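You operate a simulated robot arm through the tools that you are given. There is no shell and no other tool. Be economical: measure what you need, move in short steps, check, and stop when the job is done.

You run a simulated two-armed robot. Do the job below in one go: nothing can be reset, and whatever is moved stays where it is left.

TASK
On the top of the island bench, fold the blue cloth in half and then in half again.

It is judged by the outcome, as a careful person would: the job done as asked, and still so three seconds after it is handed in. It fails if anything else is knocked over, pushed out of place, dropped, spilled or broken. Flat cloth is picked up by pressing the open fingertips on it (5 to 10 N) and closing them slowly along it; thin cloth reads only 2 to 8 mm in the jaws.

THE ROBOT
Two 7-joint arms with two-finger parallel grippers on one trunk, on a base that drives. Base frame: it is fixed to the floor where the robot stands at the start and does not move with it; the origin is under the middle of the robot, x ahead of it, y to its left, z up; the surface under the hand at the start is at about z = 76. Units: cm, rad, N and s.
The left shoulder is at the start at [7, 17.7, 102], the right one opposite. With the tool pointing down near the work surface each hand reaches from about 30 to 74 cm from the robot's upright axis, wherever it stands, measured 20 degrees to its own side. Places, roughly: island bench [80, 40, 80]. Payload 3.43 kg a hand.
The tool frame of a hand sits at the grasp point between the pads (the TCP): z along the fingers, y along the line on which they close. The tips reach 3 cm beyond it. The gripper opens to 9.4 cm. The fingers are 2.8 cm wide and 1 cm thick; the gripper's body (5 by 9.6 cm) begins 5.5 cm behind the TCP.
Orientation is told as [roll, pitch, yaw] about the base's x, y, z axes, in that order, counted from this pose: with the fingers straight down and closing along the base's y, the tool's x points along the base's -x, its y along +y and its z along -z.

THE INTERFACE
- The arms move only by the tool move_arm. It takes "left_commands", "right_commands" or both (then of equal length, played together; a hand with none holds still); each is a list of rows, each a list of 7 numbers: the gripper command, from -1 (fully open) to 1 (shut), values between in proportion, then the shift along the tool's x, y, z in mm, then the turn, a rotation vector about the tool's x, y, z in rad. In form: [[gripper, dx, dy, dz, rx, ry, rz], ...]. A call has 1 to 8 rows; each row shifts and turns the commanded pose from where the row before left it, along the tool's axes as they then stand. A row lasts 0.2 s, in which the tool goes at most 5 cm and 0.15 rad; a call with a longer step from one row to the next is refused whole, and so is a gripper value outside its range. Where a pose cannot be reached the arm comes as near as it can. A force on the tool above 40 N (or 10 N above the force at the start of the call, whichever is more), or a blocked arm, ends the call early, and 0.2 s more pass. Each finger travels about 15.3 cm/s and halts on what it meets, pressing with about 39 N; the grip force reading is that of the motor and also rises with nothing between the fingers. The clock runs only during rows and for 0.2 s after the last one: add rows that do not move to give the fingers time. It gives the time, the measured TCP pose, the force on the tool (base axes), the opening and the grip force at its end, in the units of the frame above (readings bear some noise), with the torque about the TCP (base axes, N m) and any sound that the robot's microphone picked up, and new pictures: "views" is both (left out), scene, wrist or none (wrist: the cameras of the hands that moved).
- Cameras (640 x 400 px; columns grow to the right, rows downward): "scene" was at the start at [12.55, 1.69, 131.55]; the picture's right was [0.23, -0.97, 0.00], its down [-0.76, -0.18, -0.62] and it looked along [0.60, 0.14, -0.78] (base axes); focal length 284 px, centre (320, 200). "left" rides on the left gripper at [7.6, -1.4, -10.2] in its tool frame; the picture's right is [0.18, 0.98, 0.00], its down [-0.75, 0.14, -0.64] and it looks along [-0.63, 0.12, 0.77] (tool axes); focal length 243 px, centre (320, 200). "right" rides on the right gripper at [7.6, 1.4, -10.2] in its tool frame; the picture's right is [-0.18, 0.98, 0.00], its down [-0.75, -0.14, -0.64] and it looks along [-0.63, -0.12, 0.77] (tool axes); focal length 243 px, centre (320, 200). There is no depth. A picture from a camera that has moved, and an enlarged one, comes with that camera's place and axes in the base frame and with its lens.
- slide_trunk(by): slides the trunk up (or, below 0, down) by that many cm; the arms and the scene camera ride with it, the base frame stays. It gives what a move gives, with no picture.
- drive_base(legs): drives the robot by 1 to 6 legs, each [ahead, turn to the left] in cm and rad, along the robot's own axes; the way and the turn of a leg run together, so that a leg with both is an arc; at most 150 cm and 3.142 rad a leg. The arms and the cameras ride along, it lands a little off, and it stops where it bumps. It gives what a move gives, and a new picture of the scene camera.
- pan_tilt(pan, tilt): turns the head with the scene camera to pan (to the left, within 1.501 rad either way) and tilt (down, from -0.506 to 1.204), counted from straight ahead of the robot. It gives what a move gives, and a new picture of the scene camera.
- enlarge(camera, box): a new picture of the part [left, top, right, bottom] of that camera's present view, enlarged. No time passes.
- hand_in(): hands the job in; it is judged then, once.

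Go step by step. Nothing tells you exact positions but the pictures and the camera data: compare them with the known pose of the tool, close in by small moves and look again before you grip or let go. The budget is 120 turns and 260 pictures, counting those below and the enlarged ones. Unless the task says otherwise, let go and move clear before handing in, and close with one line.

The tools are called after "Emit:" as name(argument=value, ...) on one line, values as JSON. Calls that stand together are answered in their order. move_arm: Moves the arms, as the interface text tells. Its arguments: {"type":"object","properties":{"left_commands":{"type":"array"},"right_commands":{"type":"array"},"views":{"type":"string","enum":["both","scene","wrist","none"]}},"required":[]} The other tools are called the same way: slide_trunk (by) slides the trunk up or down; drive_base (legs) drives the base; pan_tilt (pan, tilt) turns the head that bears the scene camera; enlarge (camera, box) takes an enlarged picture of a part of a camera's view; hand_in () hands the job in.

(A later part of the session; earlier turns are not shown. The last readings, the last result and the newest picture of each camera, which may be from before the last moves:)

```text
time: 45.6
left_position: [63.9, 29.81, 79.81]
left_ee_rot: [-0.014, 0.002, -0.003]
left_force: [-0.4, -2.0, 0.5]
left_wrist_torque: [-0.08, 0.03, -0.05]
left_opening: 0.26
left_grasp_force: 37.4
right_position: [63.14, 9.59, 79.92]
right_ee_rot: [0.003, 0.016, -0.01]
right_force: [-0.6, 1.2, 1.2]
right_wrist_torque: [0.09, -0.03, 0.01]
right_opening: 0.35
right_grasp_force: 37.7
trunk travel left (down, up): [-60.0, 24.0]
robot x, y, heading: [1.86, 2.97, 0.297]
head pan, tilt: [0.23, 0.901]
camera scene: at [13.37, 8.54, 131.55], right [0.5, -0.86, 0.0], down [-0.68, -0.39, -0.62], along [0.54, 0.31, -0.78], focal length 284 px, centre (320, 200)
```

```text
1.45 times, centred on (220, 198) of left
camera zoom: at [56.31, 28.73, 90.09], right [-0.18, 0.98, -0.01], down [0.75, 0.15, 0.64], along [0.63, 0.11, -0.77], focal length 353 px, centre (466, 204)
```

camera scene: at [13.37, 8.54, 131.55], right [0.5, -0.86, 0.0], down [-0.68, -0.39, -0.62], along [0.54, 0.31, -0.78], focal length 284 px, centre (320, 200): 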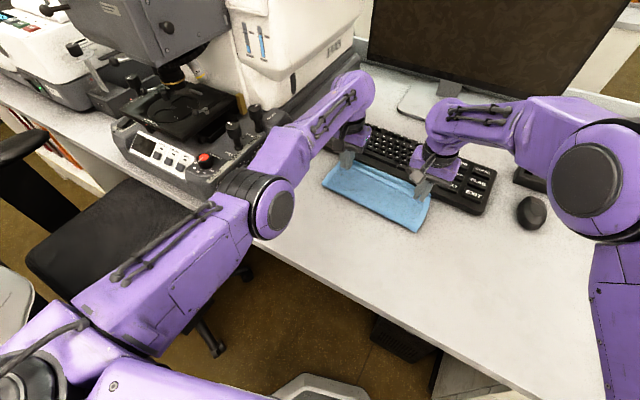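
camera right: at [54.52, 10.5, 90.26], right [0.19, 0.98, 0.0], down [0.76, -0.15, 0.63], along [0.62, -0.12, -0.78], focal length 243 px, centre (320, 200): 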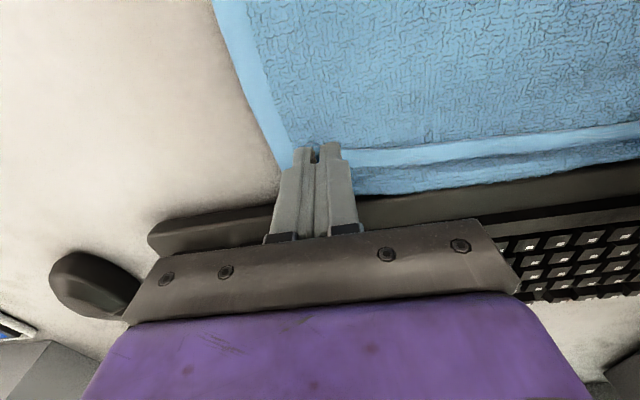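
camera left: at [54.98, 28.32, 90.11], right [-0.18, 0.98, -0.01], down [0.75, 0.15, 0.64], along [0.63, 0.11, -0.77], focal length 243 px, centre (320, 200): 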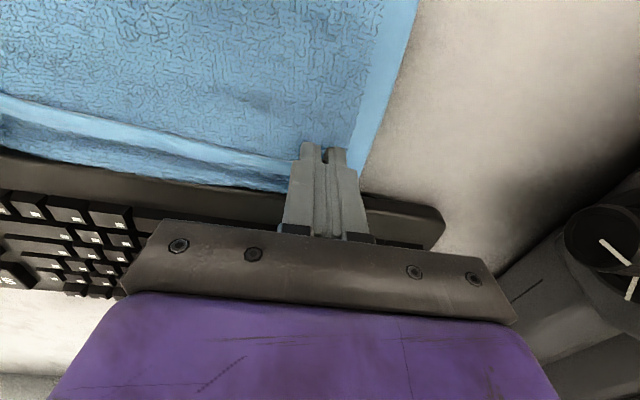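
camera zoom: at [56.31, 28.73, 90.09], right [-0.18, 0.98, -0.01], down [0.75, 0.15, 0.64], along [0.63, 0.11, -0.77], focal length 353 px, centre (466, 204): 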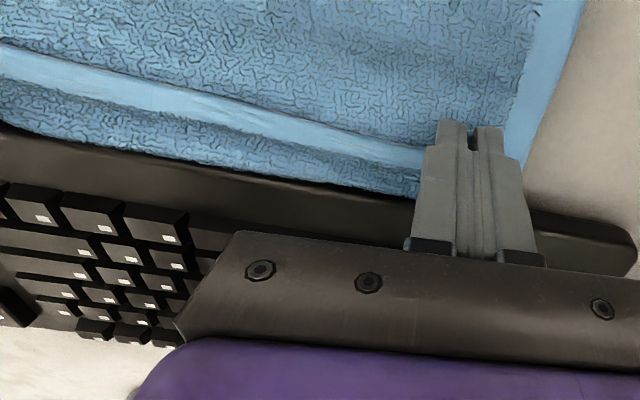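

The zoom shows the hem strip is doubled back on top because the grip can't turn it over, and the edge overshoots toward the keyboard. I'll lift and bring the hands back, which also tests whether the left arm can retract.

Emit:
move_arm(left_commands=[[1, 10, -2, -15, 0, 0, 0], [1, 15, -2, -15, 0, 0, 0], [1, 15, 0, -10, 0, 0, 0], [1, 0, 0, 0, 0, 0, 0]], right_commands=[[1, 8, 0, -15, 0, 0, 0], [1, 13, 0, -15, 0, 0, 0], [1, 13, 0, -10, 0, 0, 0], [1, 0, 0, 0, 0, 0, 0]])

Emit:
enlarge(camera="scene", box=[300, 100, 500, 240])

```text
time: 46.6
left_position: [63.88, 29.77, 83.76]
left_ee_rot: [-0.014, 0.004, -0.003]
left_force: [-0.7, -4.3, 0.1]
left_wrist_torque: [-0.1, 0.0, -0.07]
left_opening: 0.28
left_grasp_force: 36.9
left hand out of reach, approached as far as the arm can: row 1, 2, 3
right_position: [60.12, 9.43, 84.11]
right_ee_rot: [0.004, 0.016, -0.01]
right_force: [0.7, 3.9, 0.0]
right_wrist_torque: [0.16, -0.06, 0.0]
right_opening: 0.33
right_grasp_force: 38.0
trunk travel left (down, up): [-60.0, 24.0]
robot x, y, heading: [2.1, 2.78, 0.298]
head pan, tilt: [0.23, 0.901]
camera scene: at [13.46, 8.55, 131.54], right [0.5, -0.86, 0.0], down [-0.68, -0.39, -0.62], along [0.54, 0.31, -0.78], focal length 284 px, centre (320, 200)
camera right: at [52.67, 10.85, 94.49], right [0.19, 0.98, 0.0], down [0.76, -0.15, 0.63], along [0.62, -0.12, -0.78], focal length 243 px, centre (320, 200)
camera left: at [56.34, 28.52, 94.06], right [-0.18, 0.98, -0.01], down [0.76, 0.15, 0.64], along [0.63, 0.11, -0.77], focal length 243 px, centre (320, 200)
```

scene: 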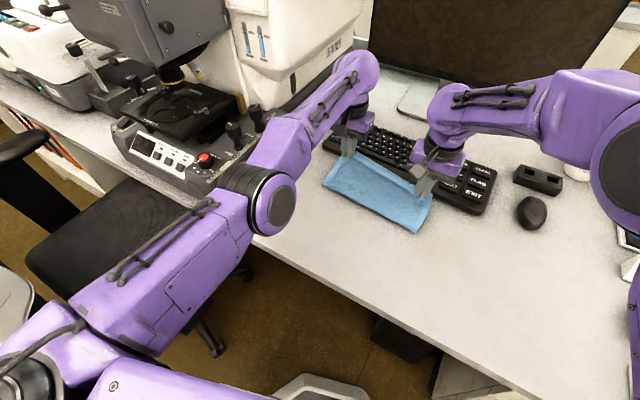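
right: 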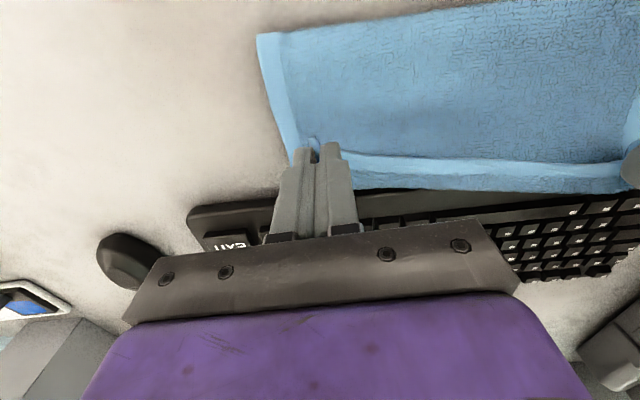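
left: 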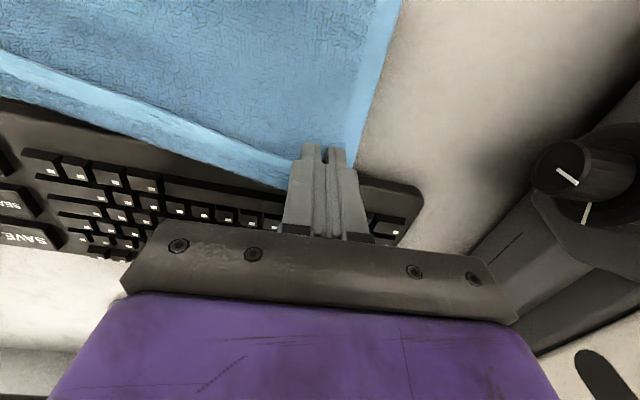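

```text
2.86 times, centred on (400, 170) of scene
camera zoom: at [13.46, 8.55, 131.54], right [0.5, -0.86, 0.0], down [-0.68, -0.39, -0.62], along [0.54, 0.31, -0.78], focal length 811 px, centre (91, 286)
```

zoom: 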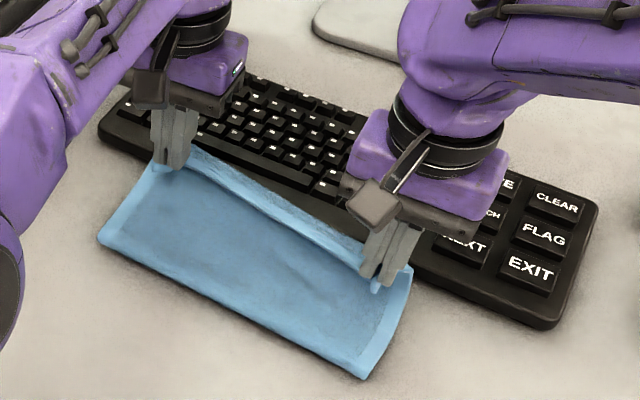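

The left arm can't retract, but the base can move it. I'll drive back 3 cm and release in the air, so the hem can uncurl as it drops and the left arm is freed.

Emit:
drive_base(legs=[[-3, 0]])

Emit:
move_arm(left_commands=[[-0.2, 0, 0, 0, 0, 0, 0], [-0.2, 0, 0, 0, 0, 0, 0], [-0.2, 0, 0, -40, 0, 0, 0], [-0.2, 0, 0, -40, 0, 0, 0], [-0.2, 0, 0, -40, 0, 0, 0]], right_commands=[[-0.2, 0, 0, 0, 0, 0, 0], [-0.2, 0, 0, 0, 0, 0, 0], [-0.2, 0, 0, -40, 0, 0, 0], [-0.2, 0, 0, -40, 0, 0, 0], [-0.2, 0, 0, -40, 0, 0, 0]])

```text
time: 47.5
left_position: [60.93, 28.86, 83.77]
left_ee_rot: [-0.011, 0.003, -0.001]
left_force: [-2.1, -4.3, -0.1]
left_wrist_torque: [-0.11, 0.05, -0.09]
left_opening: 0.26
left_grasp_force: 36.8
right_position: [57.21, 8.56, 84.16]
right_ee_rot: [0.003, 0.017, -0.007]
right_force: [1.0, 3.0, 0.2]
right_wrist_torque: [0.2, -0.05, 0.01]
right_opening: 0.31
right_grasp_force: 38.0
trunk travel left (down, up): [-60.0, 24.0]
robot x, y, heading: [-1.21, 2.35, 0.298]
head pan, tilt: [0.23, 0.901]
camera scene: at [10.56, 7.67, 131.54], right [0.5, -0.86, 0.0], down [-0.68, -0.39, -0.62], along [0.54, 0.31, -0.78], focal length 284 px, centre (320, 200)
```

scene: 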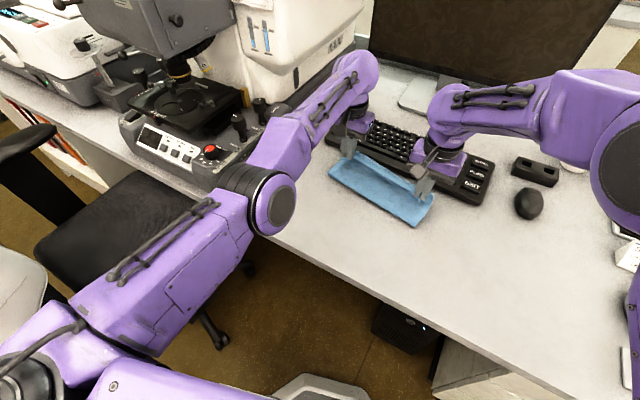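

```text
time: 48.7
left_position: [59.62, 30.27, 95.86]
left_ee_rot: [-0.013, 0.003, -0.002]
left_force: [0.3, 0.5, 0.9]
left_wrist_torque: [-0.01, -0.04, -0.01]
left_opening: 5.64
left_grasp_force: 0.0
left hand out of reach, approached as far as the arm can: row 4, 5
right_position: [57.06, 8.48, 96.49]
right_ee_rot: [0.005, 0.016, -0.008]
right_force: [0.1, 0.8, -0.2]
right_wrist_torque: [0.02, -0.02, 0.0]
right_opening: 5.64
right_grasp_force: 0.1
trunk travel left (down, up): [-60.0, 24.0]
robot x, y, heading: [-0.85, 2.66, 0.294]
head pan, tilt: [0.23, 0.901]
camera scene: at [10.35, 7.63, 131.56], right [0.5, -0.86, 0.0], down [-0.68, -0.39, -0.62], along [0.54, 0.31, -0.78], focal length 284 px, centre (320, 200)
camera right: at [49.67, 9.79, 106.73], right [0.19, 0.98, 0.0], down [0.76, -0.15, 0.63], along [0.62, -0.12, -0.78], focal length 243 px, centre (320, 200)
camera left: at [52.08, 29.02, 106.13], right [-0.18, 0.98, -0.01], down [0.76, 0.15, 0.64], along [0.63, 0.11, -0.77], focal length 243 px, centre (320, 200)
```

scene: 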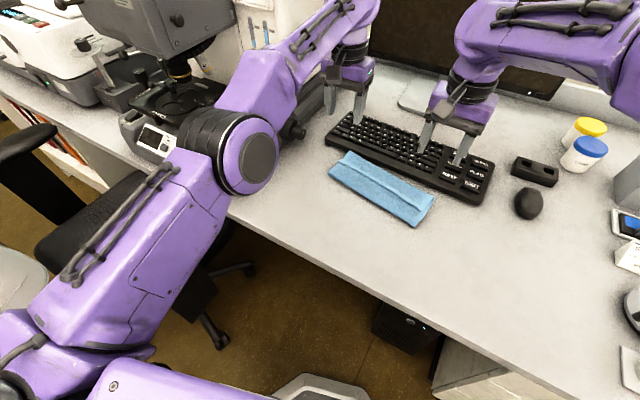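
right: 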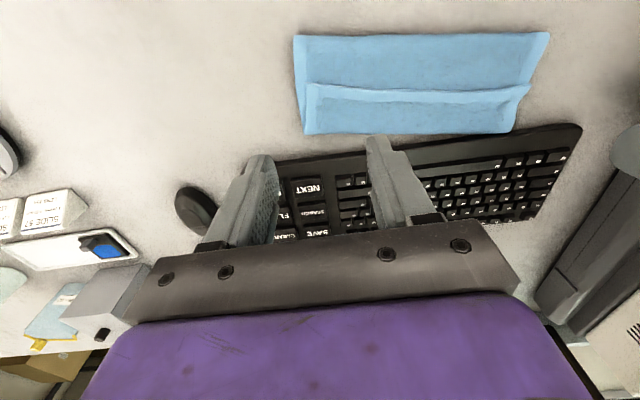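
left: 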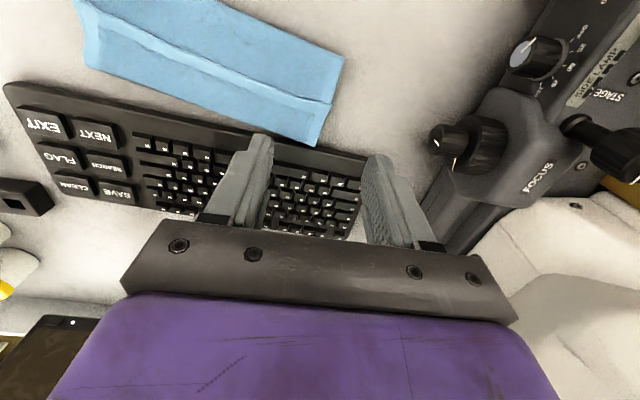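

Emit:
enlarge(camera="right", box=[270, 10, 590, 210])

```text
2.00 times, centred on (430, 110) of right
camera zoom: at [49.67, 9.79, 106.73], right [0.19, 0.98, 0.0], down [0.76, -0.15, 0.63], along [0.62, -0.12, -0.78], focal length 485 px, centre (100, 380)
```

zoom: 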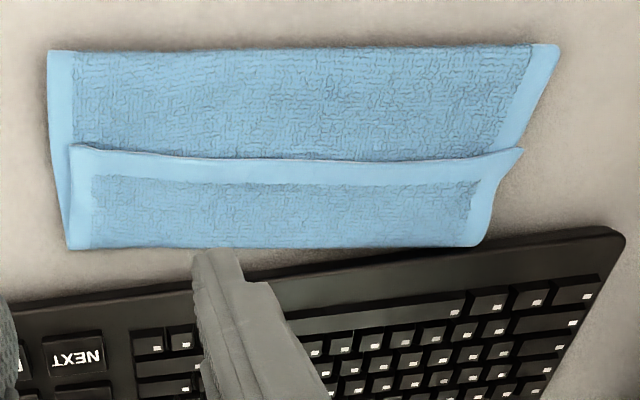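

Emit:
enlarge(camera="scene", box=[300, 100, 500, 240])

```text
2.86 times, centred on (400, 170) of scene
camera zoom: at [10.35, 7.63, 131.56], right [0.5, -0.86, 0.0], down [-0.68, -0.39, -0.62], along [0.54, 0.31, -0.78], focal length 811 px, centre (91, 286)
```

zoom: 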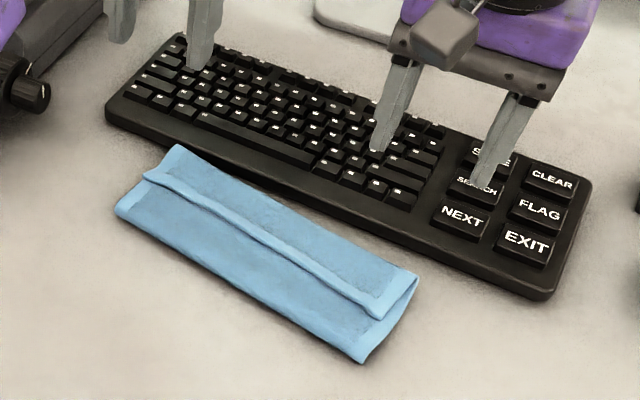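

The cloth has a 4 cm strip folded back on itself, and the fold isn't in the middle. I'll redo it: turn the robot to face straight ahead so drives are pure x, then pull the flap edge back toward me to flatten the cloth.

Emit:
drive_base(legs=[[0, -0.295]])

Emit:
move_arm(left_commands=[[0.3, 30, 0, -20, 0, 0, -0.14], [0.3, 30, 0, 0, 0, 0, -0.15], [0.3, 30, 0, 0, 0, 0, 0], [0.3, 0, 0, 0, 0, 0, 0]], right_commands=[[0.3, 0, 0, 0, 0, 0, -0.14], [0.3, 0, 20, 0, 0, 0, -0.15], [0.3, 0, 40, 0, 0, 0, 0], [0.3, 0, 0, 0, 0, 0, 0]], views="none")

```text
time: 50.0
left_position: [65.32, 11.48, 95.65]
left_ee_rot: [-0.011, 0.004, -0.295]
left_force: [-0.8, 0.4, -0.2]
left_wrist_torque: [0.0, -0.03, 0.04]
left_opening: 5.62
left_grasp_force: 0.1
right_position: [56.6, -8.71, 96.26]
right_ee_rot: [0.002, 0.016, -0.301]
right_force: [0.5, -0.6, 1.0]
right_wrist_torque: [0.01, -0.02, 0.01]
right_opening: 5.63
right_grasp_force: 0.1
trunk travel left (down, up): [-60.0, 24.0]
robot x, y, heading: [-1.1, 2.68, 0.005]
head pan, tilt: [0.23, 0.901]
camera scene: at [11.57, 4.14, 131.54], right [0.23, -0.97, 0.0], down [-0.76, -0.18, -0.62], along [0.6, 0.14, -0.78], focal length 284 px, centre (320, 200)
```

scene: 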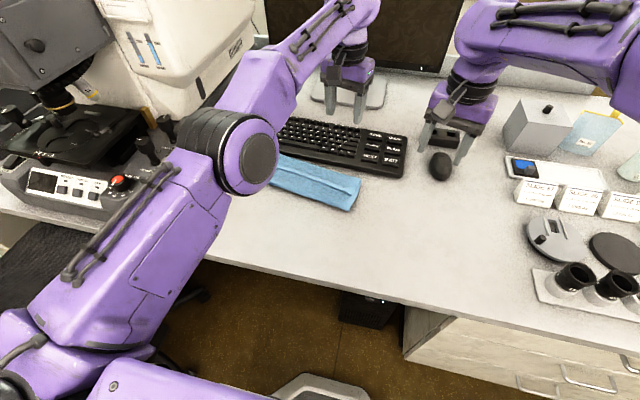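

```text
time: 51.0
left_position: [56.15, 12.86, 97.74]
left_ee_rot: [-0.01, 0.006, -0.005]
left_force: [0.3, -0.1, -0.2]
left_wrist_torque: [0.01, 0.01, -0.01]
left_opening: 3.3
left_grasp_force: 0.1
right_position: [56.96, -2.71, 96.15]
right_ee_rot: [0.011, 0.015, -0.011]
right_force: [-0.7, -0.7, 1.0]
right_wrist_torque: [-0.02, 0.0, -0.04]
right_opening: 3.29
right_grasp_force: 0.2
trunk travel left (down, up): [-60.0, 24.0]
robot x, y, heading: [-1.19, 2.83, 0.003]
head pan, tilt: [0.23, 0.901]
```

Both arms respond well again. Moving above the flap edge: right near (55, 9), left near (58, 29), and looking.

Emit:
move_arm(left_commands=[[0.5, -5, 41, 0, 0, 0, 0], [0.5, -5, 41, 0, 0, 0, 0], [0.5, -5, 41, 0, 0, 0, 0], [0.5, -5, 41, 10, 0, 0, 0], [0.5, 0, 0, 45, 0, 0, 0], [0.5, 0, 0, 45, 0, 0, 0], [0.5, 0, 0, 0, 0, 0, 0]], right_commands=[[0.5, 5, 29, 0, 0, 0, 0], [0.5, 5, 29, 0, 0, 0, 0], [0.5, 5, 29, 0, 0, 0, 0], [0.5, 5, 29, 0, 0, 0, 0], [0.5, 0, 0, 42, 0, 0, 0], [0.5, 0, 0, 42, 0, 0, 0], [0.5, 0, 0, 0, 0, 0, 0]])

```text
time: 52.6
left_position: [58.27, 29.49, 87.53]
left_ee_rot: [-0.011, 0.005, -0.006]
left_force: [-0.3, -0.2, -0.3]
left_wrist_torque: [0.03, -0.01, -0.03]
left_opening: 2.35
left_grasp_force: 0.1
right_position: [55.47, 8.01, 88.51]
right_ee_rot: [0.024, 0.016, -0.033]
right_force: [0.4, -0.5, 0.3]
right_wrist_torque: [0.01, -0.02, -0.01]
right_opening: 2.35
right_grasp_force: 0.1
trunk travel left (down, up): [-60.0, 24.0]
robot x, y, heading: [-1.06, 2.75, 0.006]
head pan, tilt: [0.23, 0.901]
camera scene: at [11.44, 4.14, 131.56], right [0.23, -0.97, 0.0], down [-0.76, -0.18, -0.62], along [0.6, 0.14, -0.78], focal length 284 px, centre (320, 200)
camera right: at [48.09, 9.49, 98.86], right [0.22, 0.98, 0.02], down [0.76, -0.18, 0.63], along [0.61, -0.12, -0.78], focal length 243 px, centre (320, 200)
camera left: at [50.77, 28.16, 97.87], right [-0.18, 0.98, -0.01], down [0.76, 0.14, 0.64], along [0.63, 0.11, -0.77], focal length 243 px, centre (320, 200)
```

scene: 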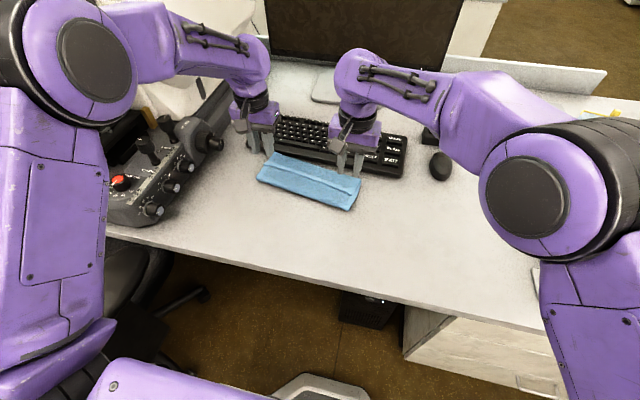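
right: 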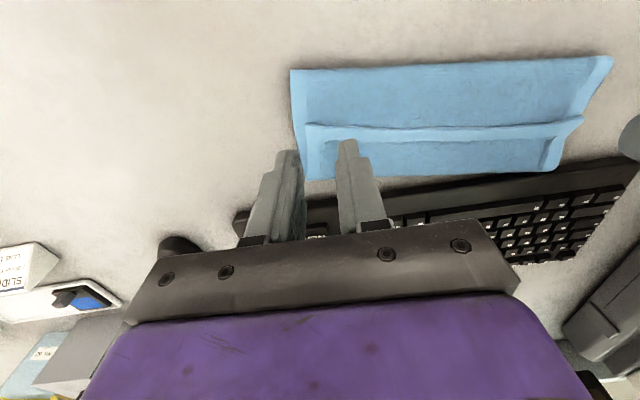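
left: 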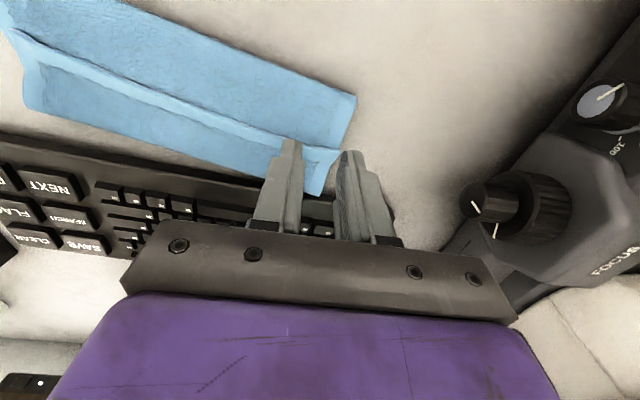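

Emit:
move_arm(left_commands=[[0.5, -16, -1, 0, -0.01, 0, 0], [0.5, -15, -1, 0, 0, 0, 0], [0.5, 0, 0, 35, 0, 0, 0], [0.5, 0, 0, 30, 0, 0, 0], [0.5, 0, 0, 5, 0, 0, 0], [0.5, 0, 0, 2, 0, 0, 0]], right_commands=[[0.5, -9, 7, 0, 0.02, 0, -0.03], [0.5, -8, 6, 0, 0, 0, 0], [0.5, 0, 0, 40, 0, 0, 0], [0.5, 0, 0, 35, 0, 0, 0], [0.5, 0, 0, 5, 0, 0, 0], [0.5, 0, 0, 2, 0, 0, 0]], views="wrist")

```text
time: 54.0
left_position: [61.42, 28.98, 80.3]
left_ee_rot: [-0.003, 0.006, -0.005]
left_force: [0.1, -0.2, 1.6]
left_wrist_torque: [0.02, -0.01, -0.03]
left_opening: 2.4
left_grasp_force: 0.0
right_position: [56.44, 10.07, 79.8]
right_ee_rot: [-0.013, 0.014, 0.016]
right_force: [-1.1, -0.3, 3.0]
right_wrist_torque: [0.01, -0.02, -0.02]
right_opening: 2.34
right_grasp_force: 0.0
trunk travel left (down, up): [-60.0, 24.0]
robot x, y, heading: [-1.01, 2.18, 0.003]
head pan, tilt: [0.23, 0.901]
camera right: at [48.96, 11.47, 90.15], right [0.17, 0.99, -0.01], down [0.76, -0.12, 0.63], along [0.62, -0.12, -0.77], focal length 243 px, centre (320, 200)
camera left: at [53.95, 27.69, 90.54], right [-0.18, 0.98, 0.0], down [0.76, 0.14, 0.64], along [0.63, 0.11, -0.77], focal length 243 px, centre (320, 200)
```

right: 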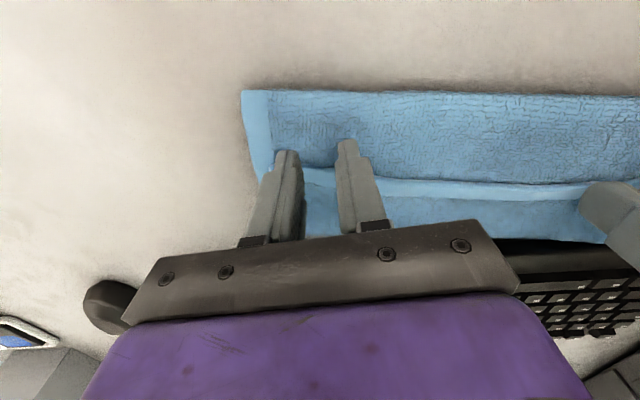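
left: 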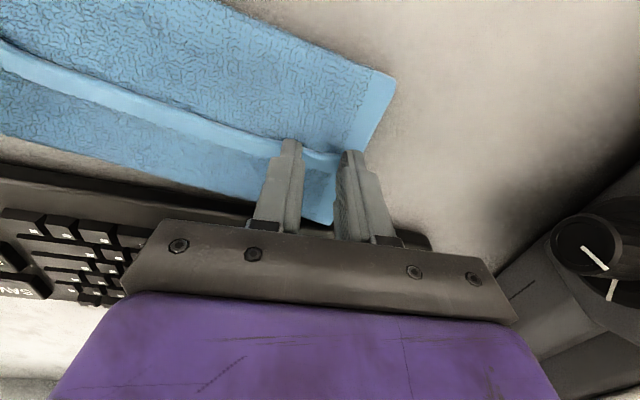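

Emit:
move_arm(left_commands=[[0.5, -3, 0, 0, 0, 0, 0], [0.5, 0, 0, 1, 0, 0, 0], [0.5, 0, 0, 2, 0, 0, 0], [0.5, 0, 0, 1, 0, 0, 0], [0.5, 0, 0, 0, 0, 0, 0]], right_commands=[[0.5, 0, 0, -8, 0, 0, 0], [0.5, -12, -4, 0, 0, 0, 0], [0.5, 0, 0, 8, 0, 0, 0], [0.5, 0, 0, 2, 0, 0, 0], [0.5, 0, 0, 0, 0, 0, 0]], views="none")

```text
time: 55.2
left_position: [61.79, 28.93, 80.01]
left_ee_rot: [-0.001, 0.006, -0.006]
left_force: [-0.1, 0.0, 1.7]
left_wrist_torque: [0.0, 0.04, -0.05]
left_opening: 2.37
left_grasp_force: 0.0
right_position: [57.71, 9.79, 79.64]
right_ee_rot: [-0.013, 0.012, 0.018]
right_force: [1.1, -0.2, 5.2]
right_wrist_torque: [0.01, -0.07, -0.01]
right_opening: 2.33
right_grasp_force: 0.0
trunk travel left (down, up): [-60.0, 24.0]
robot x, y, heading: [-0.86, 2.7, 0.002]
head pan, tilt: [0.23, 0.901]
```

Left needs slightly more pressure. Pressing and closing both slowly.

Emit:
move_arm(left_commands=[[0.5, 0, 0, 2, 0, 0, 0], [0.5, 0, 0, 1, 0, 0, 0], [0.6, 0, 0, 0, 0, 0, 0], [0.7, 0, 0, 0, 0, 0, 0], [0.8, 0, 0, 0, 0, 0, 0], [0.9, 0, 0, 0, 0, 0, 0], [1, 0, 0, 0, 0, 0, 0], [1, 0, 0, 0, 0, 0, 0]], right_commands=[[0.5, 0, 0, 1, 0, 0, 0], [0.5, 0, 0, 0, 0, 0, 0], [0.6, 0, 0, 0, 0, 0, 0], [0.7, 0, 0, 0, 0, 0, 0], [0.8, 0, 0, 0, 0, 0, 0], [0.9, 0, 0, 0, 0, 0, 0], [1, 0, 0, 0, 0, 0, 0], [1, 0, 0, 0, 0, 0, 0]], views="wrist")

```text
time: 57.0
left_position: [61.55, 28.99, 79.74]
left_ee_rot: [-0.002, 0.007, -0.006]
left_force: [-0.7, -0.5, 2.2]
left_wrist_torque: [-0.03, 0.0, -0.01]
left_opening: 0.0
left_grasp_force: 33.3
right_position: [57.5, 9.72, 79.59]
right_ee_rot: [-0.011, 0.012, 0.017]
right_force: [1.9, 1.1, 8.8]
right_wrist_torque: [0.0, -0.1, -0.01]
right_opening: 0.35
right_grasp_force: 37.8
trunk travel left (down, up): [-60.0, 24.0]
robot x, y, heading: [-0.85, 2.18, 0.002]
head pan, tilt: [0.23, 0.901]
camera right: at [50.17, 11.15, 89.91], right [0.17, 0.99, -0.01], down [0.76, -0.12, 0.63], along [0.62, -0.12, -0.77], focal length 243 px, centre (320, 200)
camera left: at [54.11, 27.64, 90.05], right [-0.18, 0.98, 0.0], down [0.76, 0.14, 0.64], along [0.63, 0.11, -0.77], focal length 243 px, centre (320, 200)
```

right: 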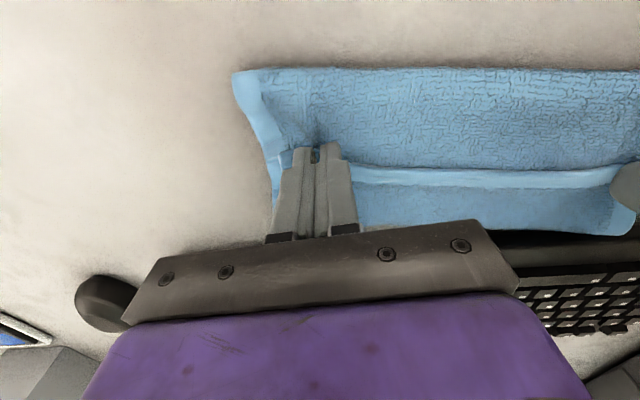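
left: 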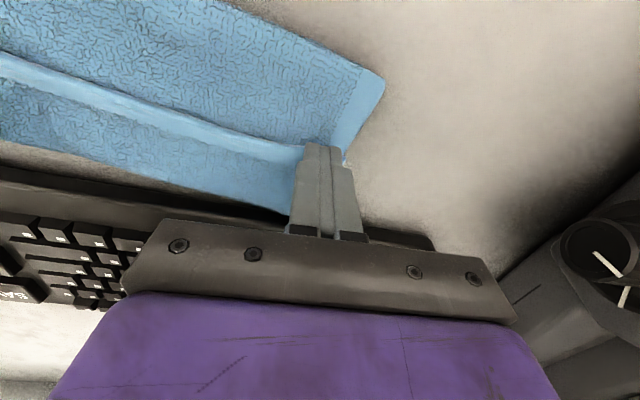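

The right hand holds; the left slipped past the flap's slanted side. Retrying the left, 1.5 cm further inward.

Emit:
move_arm(left_commands=[[1, 0, 0, -10, 0, 0, 0], [0.45, 0, -15, 0, 0, 0, 0], [0.45, 0, 0, 0, 0, 0, 0], [0.45, 0, 0, 8, 0, 0, 0], [0.45, 0, 0, 2, 0, 0, 0], [0.45, 0, 0, 2, 0, 0, 0], [0.45, 0, 0, 1, 0, 0, 0], [0.45, 0, 0, 0, 0, 0, 0]], views="wrist")

```text
time: 58.8
left_position: [61.68, 27.36, 79.54]
left_ee_rot: [-0.001, 0.005, -0.006]
left_force: [-2.1, -0.4, 13.9]
left_wrist_torque: [0.06, 0.05, 0.04]
left_opening: 2.57
left_grasp_force: 0.0
right_position: [57.59, 9.8, 79.72]
right_ee_rot: [-0.01, 0.013, 0.017]
right_force: [1.5, 1.4, 6.1]
right_wrist_torque: [0.01, -0.06, 0.01]
right_opening: 0.34
right_grasp_force: 37.9
trunk travel left (down, up): [-60.0, 24.0]
robot x, y, heading: [-1.08, 2.79, 0.008]
head pan, tilt: [0.23, 0.901]
camera left: at [54.13, 26.05, 89.86], right [-0.18, 0.98, 0.0], down [0.76, 0.14, 0.64], along [0.63, 0.11, -0.77], focal length 243 px, centre (320, 200)
```

left: 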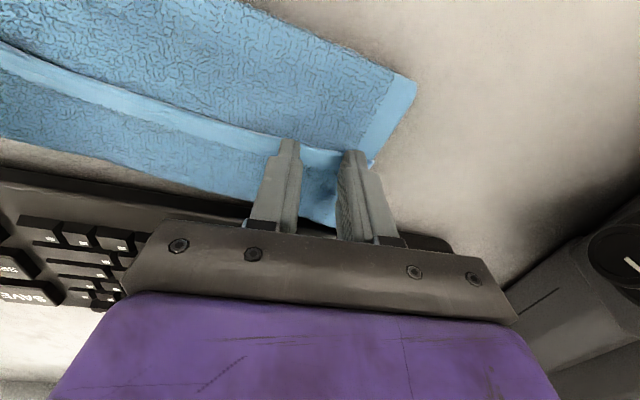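

Emit:
move_arm(left_commands=[[0.53, 0, 0, 0, 0, 0, 0], [0.6, 0, 0, 0, 0, 0, 0], [0.7, 0, 0, 0, 0, 0, 0], [0.8, 0, 0, 0, 0, 0, 0], [0.9, 0, 0, 0, 0, 0, 0], [1, 0, 0, 0, 0, 0, 0], [1, 0, 0, 0, 0, 0, 0]], views="none")

```text
time: 60.4
left_position: [61.48, 27.46, 79.63]
left_ee_rot: [0.0, 0.005, -0.006]
left_force: [0.0, 0.5, 19.7]
left_wrist_torque: [0.05, -0.06, -0.04]
left_opening: 0.32
left_grasp_force: 38.1
right_position: [57.52, 9.71, 79.75]
right_ee_rot: [-0.011, 0.011, 0.015]
right_force: [2.1, 2.1, 5.4]
right_wrist_torque: [0.04, -0.07, -0.03]
right_opening: 0.35
right_grasp_force: 38.0
trunk travel left (down, up): [-60.0, 24.0]
robot x, y, heading: [-1.13, 2.49, 0.005]
head pan, tilt: [0.23, 0.901]
```

Both are gripped. Lifting and pulling back toward me.

Emit:
move_arm(left_commands=[[1, 0, 0, -15, 0, 0, 0], [1, 5, 0, -20, 0, 0, 0], [1, 20, 2, -15, 0, 0, 0], [1, 30, 2, -10, 0, 0, 0], [1, 30, 2, 0, 0, 0, 0], [1, 30, 2, 0, 0, 0, 0]], right_commands=[[1, 0, 0, -15, 0, 0, 0], [1, 5, 0, -20, 0, 0, 0], [1, 15, -1, -15, 0, 0, 0], [1, 25, -1, -10, 0, 0, 0], [1, 25, -1, 0, 0, 0, 0], [1, 20, 0, 0, 0, 0, 0]])

```text
time: 62.0
left_position: [50.17, 28.06, 85.19]
left_ee_rot: [-0.008, 0.01, -0.009]
left_force: [-2.0, -17.2, -3.0]
left_wrist_torque: [-0.56, 0.1, -0.18]
left_opening: 0.29
left_grasp_force: 37.8
right_position: [47.59, 8.72, 82.04]
right_ee_rot: [0.022, 0.118, -0.013]
right_force: [2.5, 17.1, 2.8]
right_wrist_torque: [0.6, -0.1, 0.14]
right_opening: 0.35
right_grasp_force: 38.3
trunk travel left (down, up): [-60.0, 24.0]
robot x, y, heading: [-0.72, 2.37, 0.004]
head pan, tilt: [0.23, 0.901]
stopped in row 6 (right hand): the arm was blocked; the commanded pose is now the measured one
camera scene: at [11.64, 4.12, 131.54], right [0.23, -0.97, 0.0], down [-0.76, -0.18, -0.62], along [0.6, 0.14, -0.78], focal length 284 px, centre (320, 200)
camera right: at [41.31, 9.99, 93.12], right [0.2, 0.98, 0.0], down [0.82, -0.17, 0.55], along [0.54, -0.11, -0.84], focal length 243 px, centre (320, 200)
camera left: at [42.68, 26.84, 95.54], right [-0.18, 0.98, -0.01], down [0.76, 0.14, 0.63], along [0.62, 0.11, -0.77], focal length 243 px, centre (320, 200)
```

scene: 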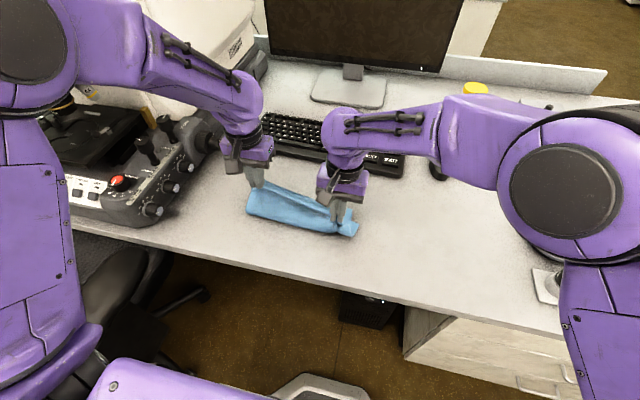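
right: 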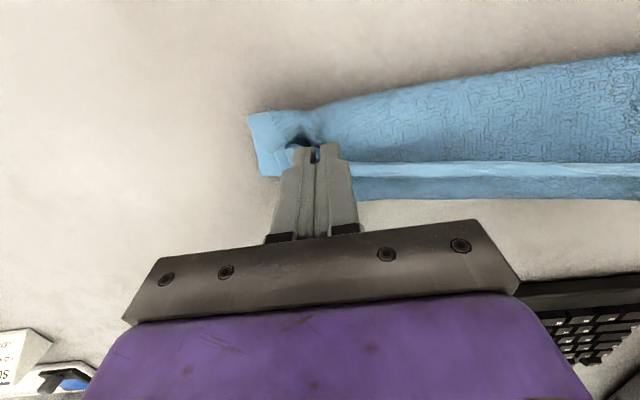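
left: 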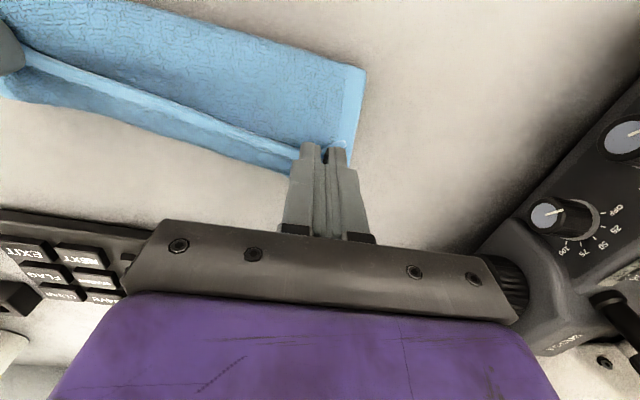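

Pulling moved the whole folded bundle, so here's a cleaner plan. I'll lift the cloth so it hangs fully open from its gripped edge, lay its lower half down moving away, and bring the upper half back toward me. That turns nothing over in the grip.

Emit:
move_arm(left_commands=[[1, 0, -3, -10, 0, 0, 0], [1, 0, -3, -25, 0, 0, 0], [1, 0, -2, -30, 0, 0, 0], [1, 0, 0, -40, 0, 0, 0], [1, 0, 0, -40, 0, 0, 0], [1, 0, 0, -40, 0, 0, 0]], right_commands=[[1, -8, 1, -30, 0, -0.05, 0], [1, -8, 1, -35, 0, -0.06, 0], [1, -8, 0, -40, 0.02, 0, 0], [1, 0, 0, -40, 0, 0, 0], [1, 0, 0, -40, 0, 0, 0], [1, 0, 0, -40, 0, 0, 0]])

```text
time: 63.1
left_position: [50.44, 27.31, 96.51]
left_ee_rot: [-0.008, 0.009, -0.007]
left_force: [0.2, -15.8, -4.7]
left_wrist_torque: [-0.53, 0.04, -0.13]
left_opening: 0.31
left_grasp_force: 37.6
right_position: [50.06, 8.39, 91.44]
right_ee_rot: [0.013, 0.151, -0.033]
right_force: [0.2, 14.4, 4.0]
right_wrist_torque: [0.54, -0.06, 0.13]
right_opening: 0.36
right_grasp_force: 38.0
trunk travel left (down, up): [-60.0, 24.0]
robot x, y, heading: [-0.99, 2.35, 0.007]
head pan, tilt: [0.23, 0.901]
stopped in row 5 (right hand): the arm was blocked; the commanded pose is now the measured one
camera scene: at [11.5, 4.14, 131.55], right [0.23, -0.97, 0.0], down [-0.76, -0.18, -0.62], along [0.6, 0.14, -0.78], focal length 284 px, centre (320, 200)
camera right: at [44.07, 9.74, 102.74], right [0.22, 0.98, -0.01], down [0.84, -0.18, 0.52], along [0.51, -0.12, -0.85], focal length 243 px, centre (320, 200)
camera left: at [42.97, 26.04, 106.93], right [-0.18, 0.98, -0.01], down [0.76, 0.14, 0.63], along [0.62, 0.11, -0.77], focal length 243 px, centre (320, 200)
```

scene: 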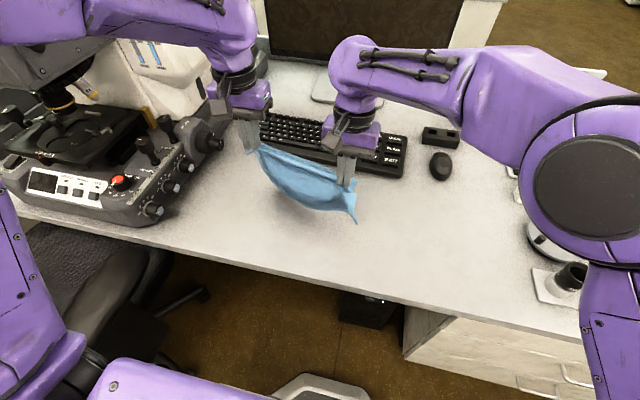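
right: 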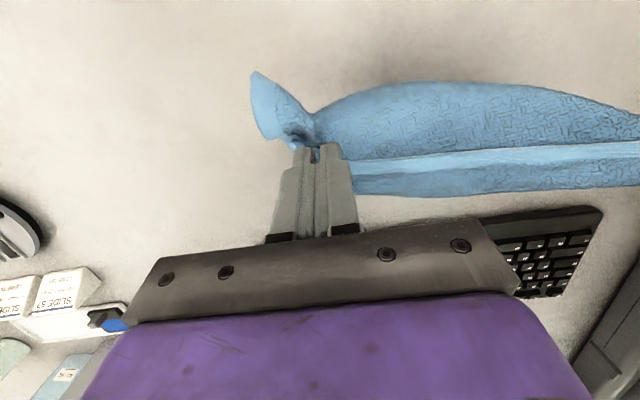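
left: 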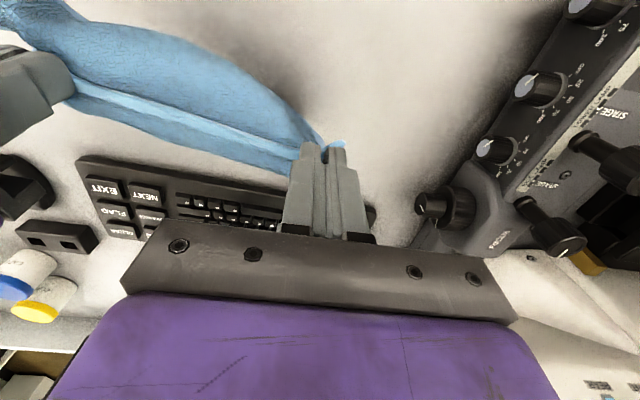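

The right arm is still cramped. With the cloth in the air, I'll drive back 14 cm and move the hands forward over the bench again.

Emit:
drive_base(legs=[[-14, 0]])

Emit:
move_arm(left_commands=[[1, -30, -3, 0, 0, 0, 0], [1, -30, -3, 0, 0, 0, 0], [1, -30, -2, -10, 0, 0, 0], [1, -20, 0, -20, 0, 0, 0], [1, 0, 0, -20, 0, 0, 0], [1, 0, 0, 0, 0, 0, 0]], right_commands=[[1, -30, 2, 0, 0, -0.05, 0], [1, -30, 2, -15, 0, -0.05, -0.03], [1, -30, 2, -30, 0, -0.05, 0], [1, -20, 0, -30, 0, 0, 0], [1, 0, 0, -30, 0, 0, 0], [1, 0, 0, 0, 0, 0, 0]])

```text
time: 64.5
left_position: [36.21, 27.38, 96.71]
left_ee_rot: [-0.007, 0.009, -0.007]
left_force: [-0.2, -21.2, -6.7]
left_wrist_torque: [-0.72, 0.08, -0.19]
left_opening: 0.29
left_grasp_force: 37.2
right_position: [35.71, 8.28, 91.38]
right_ee_rot: [0.008, 0.149, -0.033]
right_force: [0.6, 22.7, 7.1]
right_wrist_torque: [0.83, -0.08, 0.23]
right_opening: 0.35
right_grasp_force: 37.8
trunk travel left (down, up): [-60.0, 24.0]
robot x, y, heading: [-15.36, 2.49, 0.005]
head pan, tilt: [0.23, 0.901]
camera scene: at [-2.74, 4.14, 131.54], right [0.23, -0.97, 0.0], down [-0.76, -0.18, -0.62], along [0.6, 0.14, -0.78], focal length 284 px, centre (320, 200)
```

scene: 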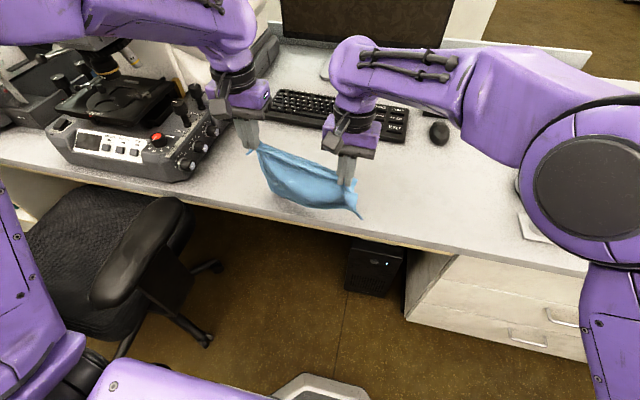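

```text
time: 65.9
left_position: [47.2, 26.34, 101.4]
left_ee_rot: [-0.007, 0.01, -0.008]
left_force: [-0.5, -8.5, -1.9]
left_wrist_torque: [-0.27, 0.04, -0.07]
left_opening: 0.27
left_grasp_force: 36.8
right_position: [44.65, 7.46, 99.43]
right_ee_rot: [0.012, 0.0, -0.004]
right_force: [0.6, 8.1, 0.9]
right_wrist_torque: [0.28, -0.04, 0.07]
right_opening: 0.33
right_grasp_force: 37.9
right hand out of reach, approached as far as the arm can: row 4
trunk travel left (down, up): [-60.0, 24.0]
robot x, y, heading: [-15.43, 2.32, 0.003]
head pan, tilt: [0.23, 0.901]
camera scene: at [-2.63, 4.12, 131.53], right [0.23, -0.97, 0.0], down [-0.76, -0.18, -0.62], along [0.6, 0.14, -0.78], focal length 284 px, centre (320, 200)
camera right: at [36.95, 8.72, 109.69], right [0.19, 0.98, 0.01], down [0.75, -0.15, 0.64], along [0.63, -0.11, -0.77], focal length 243 px, centre (320, 200)
camera left: at [39.78, 25.17, 111.69], right [-0.18, 0.98, -0.01], down [0.76, 0.14, 0.63], along [0.62, 0.11, -0.77], focal length 243 px, centre (320, 200)
```

scene: 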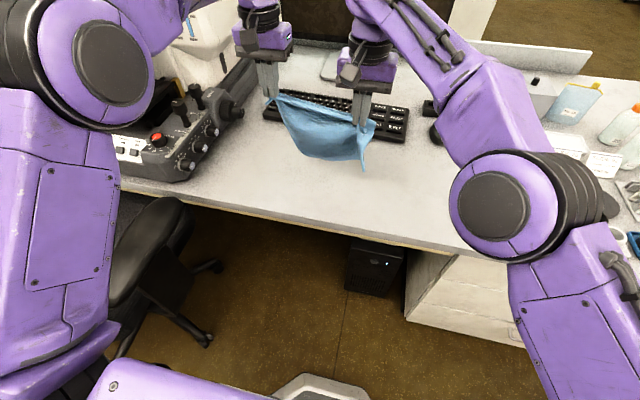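
right: 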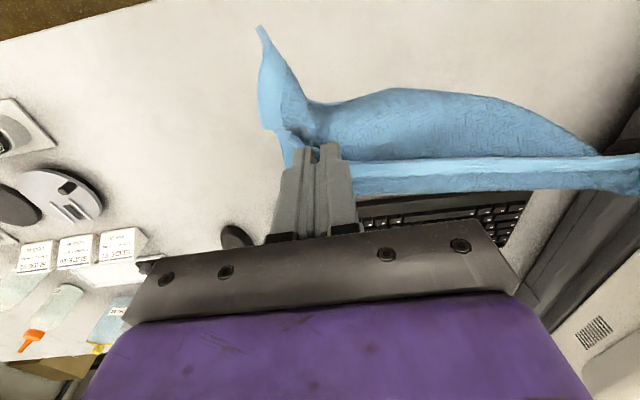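
left: 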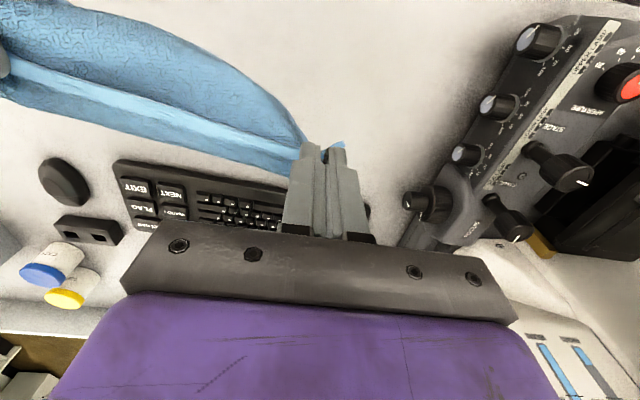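

Emit:
enlarge(camera="scene", box=[230, 60, 430, 185])

```text
3.20 times, centred on (330, 122) of scene
camera zoom: at [-2.63, 4.12, 131.53], right [0.23, -0.97, 0.0], down [-0.76, -0.18, -0.62], along [0.6, 0.14, -0.78], focal length 908 px, centre (288, 448)
```

zoom: 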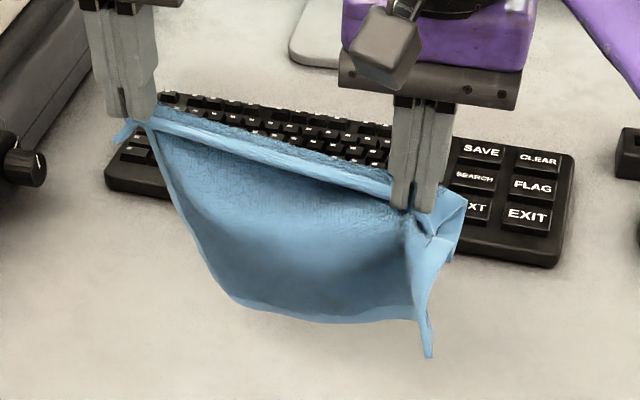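

The cloth now hangs mostly open, but the right grip has an extra fold in it. I'll lay it flat (far side touching down first, then pulling back) so I can regrip the right corner cleanly: drive forward, then lower.

Emit:
drive_base(legs=[[11, 0]])

Emit:
move_arm(left_commands=[[1, 0, 0, 20, 0, 0, 0], [1, 0, 0, 25, 0, 0, 0], [1, 0, 0, 25, 0, 0, 0], [1, 10, 0, 25, 0, 0, 0], [1, 20, 0, 15, 0, 0, 0]], right_commands=[[1, -5, 0, 15, 0, 0, 0], [1, -5, 0, 20, 0, 0, 0], [1, -5, 0, 20, 0, 0, 0], [1, 10, 0, 25, 0, 0, 0], [1, 20, 0, 15, 0, 0, 0]], views="scene")

```text
time: 67.0
left_position: [57.78, 26.7, 101.42]
left_ee_rot: [-0.007, 0.008, -0.006]
left_force: [-1.4, -8.8, -0.5]
left_wrist_torque: [-0.27, 0.06, -0.09]
left_opening: 0.29
left_grasp_force: 37.1
right_position: [55.11, 7.52, 99.66]
right_ee_rot: [0.009, -0.002, -0.001]
right_force: [1.2, 9.3, -0.1]
right_wrist_torque: [0.27, -0.02, 0.13]
right_opening: 0.32
right_grasp_force: 37.8
trunk travel left (down, up): [-60.0, 24.0]
robot x, y, heading: [-4.6, 2.27, 0.003]
head pan, tilt: [0.23, 0.901]
camera scene: at [7.94, 4.18, 131.55], right [0.23, -0.97, 0.0], down [-0.76, -0.18, -0.62], along [0.6, 0.14, -0.78], focal length 284 px, centre (320, 200)
```

scene: 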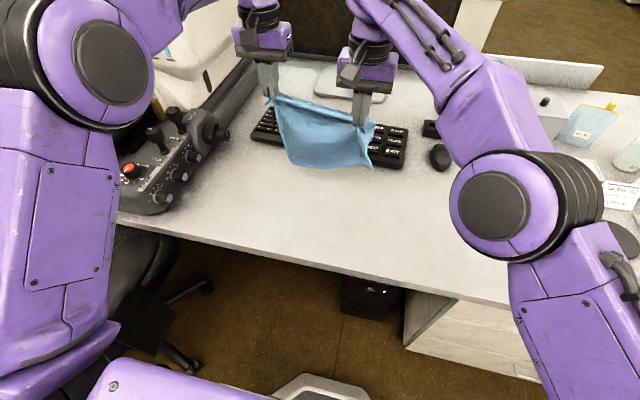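

```text
time: 68.2
left_position: [54.5, 26.59, 90.28]
left_ee_rot: [-0.01, 0.007, -0.007]
left_force: [-0.7, -5.0, -0.6]
left_wrist_torque: [-0.2, 0.01, -0.02]
left_opening: 0.26
left_grasp_force: 37.6
right_position: [53.64, 7.78, 89.86]
right_ee_rot: [0.013, -0.003, -0.001]
right_force: [0.4, 5.1, -0.7]
right_wrist_torque: [0.16, -0.01, 0.08]
right_opening: 0.33
right_grasp_force: 37.8
trunk travel left (down, up): [-60.0, 24.0]
robot x, y, heading: [-4.71, 2.06, 0.002]
head pan, tilt: [0.23, 0.901]
camera scene: at [7.77, 4.22, 131.57], right [0.23, -0.97, 0.0], down [-0.76, -0.18, -0.62], along [0.6, 0.14, -0.78], focal length 284 px, centre (320, 200)
```

scene: 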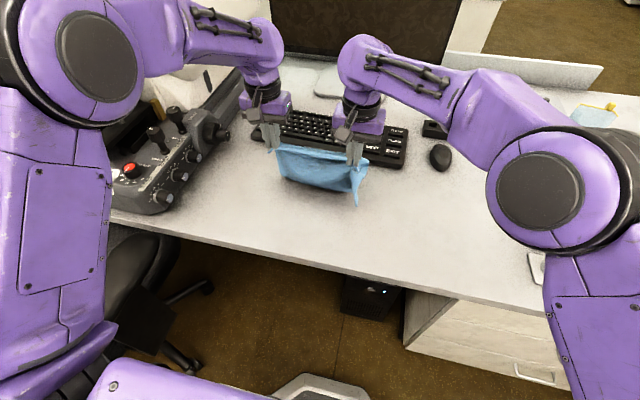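

Emit:
enlarge(camera="scene", box=[230, 100, 430, 225])

```text
3.20 times, centred on (330, 162) of scene
camera zoom: at [7.77, 4.22, 131.57], right [0.23, -0.97, 0.0], down [-0.76, -0.18, -0.62], along [0.6, 0.14, -0.78], focal length 908 px, centre (288, 320)
```

zoom: 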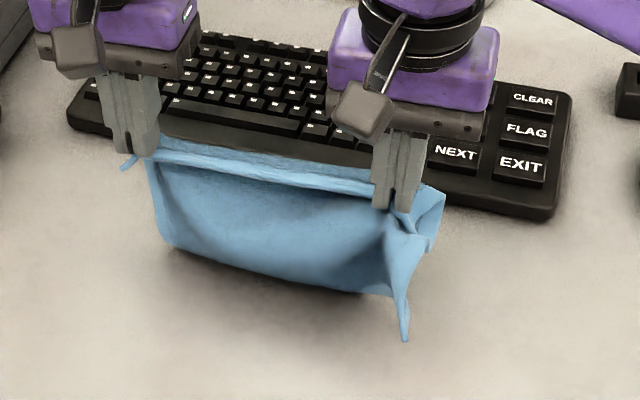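

Emit:
move_arm(left_commands=[[1, 15, 0, 20, 0, 0, 0], [1, 15, 0, 20, 0, 0, 0], [1, 15, 0, 20, 0, 0, 0], [1, 0, 0, 30, 0, 0, 0], [0.3, 0, 0, 0, 0, 0, 0], [-0.3, 0, 0, 0, 0, 0, 0], [-0.3, 0, 0, -45, 0, 0, 0], [-0.3, 0, 0, -45, 0, 0, 0]], right_commands=[[1, 15, 0, 20, 0, 0, 0], [1, 15, 0, 20, 0, 0, 0], [1, 15, 0, 20, 0, 0, 0], [1, 0, 0, 30, 0, 0, 0], [0.3, 0, 0, 0, 0, 0, 0], [-0.3, 0, 0, 0, 0, 0, 0], [-0.3, 0, 0, -45, 0, 0, 0], [-0.3, 0, 0, -45, 0, 0, 0]], views="wrist")

```text
time: 70.0
left_position: [49.99, 26.75, 90.44]
left_ee_rot: [-0.008, 0.008, -0.007]
left_force: [-0.3, 0.3, 0.3]
left_wrist_torque: [-0.01, 0.0, 0.01]
left_opening: 6.1
left_grasp_force: 0.0
right_position: [49.52, 6.63, 89.2]
right_ee_rot: [0.022, 0.016, -0.024]
right_force: [-0.1, -0.4, 0.3]
right_wrist_torque: [-0.04, -0.01, -0.04]
right_opening: 6.11
right_grasp_force: 0.1
trunk travel left (down, up): [-60.0, 24.0]
robot x, y, heading: [-4.9, 2.58, 0.009]
head pan, tilt: [0.23, 0.901]
camera right: at [42.1, 7.99, 99.68], right [0.21, 0.98, 0.02], down [0.76, -0.17, 0.63], along [0.62, -0.12, -0.78], focal length 243 px, centre (320, 200)
camera left: at [42.51, 25.53, 100.79], right [-0.18, 0.98, -0.01], down [0.76, 0.14, 0.63], along [0.63, 0.11, -0.77], focal length 243 px, centre (320, 200)
```

right: 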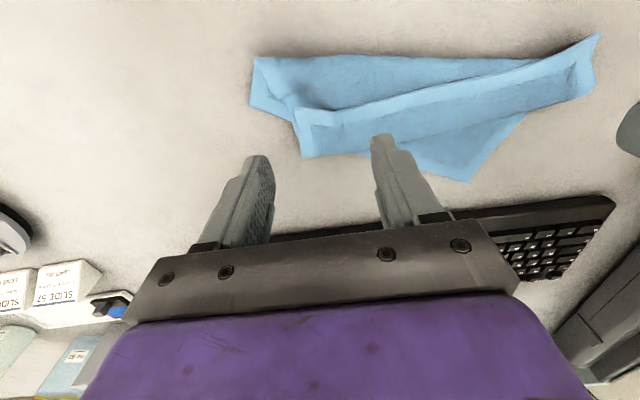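
left: 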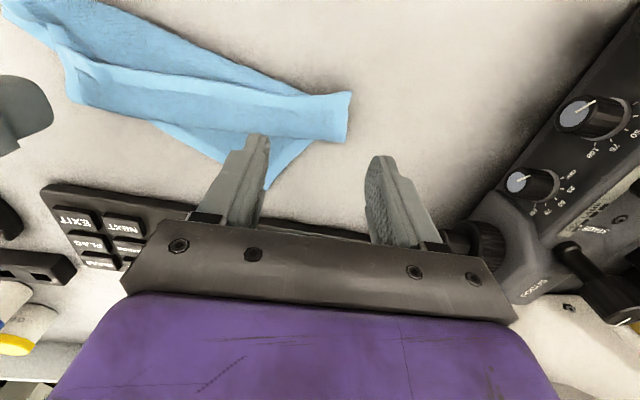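

Emit:
enlarge(camera="right", box=[230, 10, 630, 250])

```text
1.60 times, centred on (430, 130) of right
camera zoom: at [42.1, 7.99, 99.68], right [0.21, 0.98, 0.02], down [0.76, -0.17, 0.63], along [0.62, -0.12, -0.78], focal length 388 px, centre (144, 312)
```

zoom: 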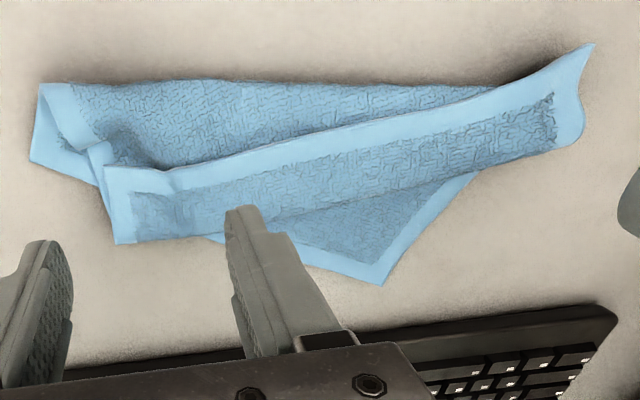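

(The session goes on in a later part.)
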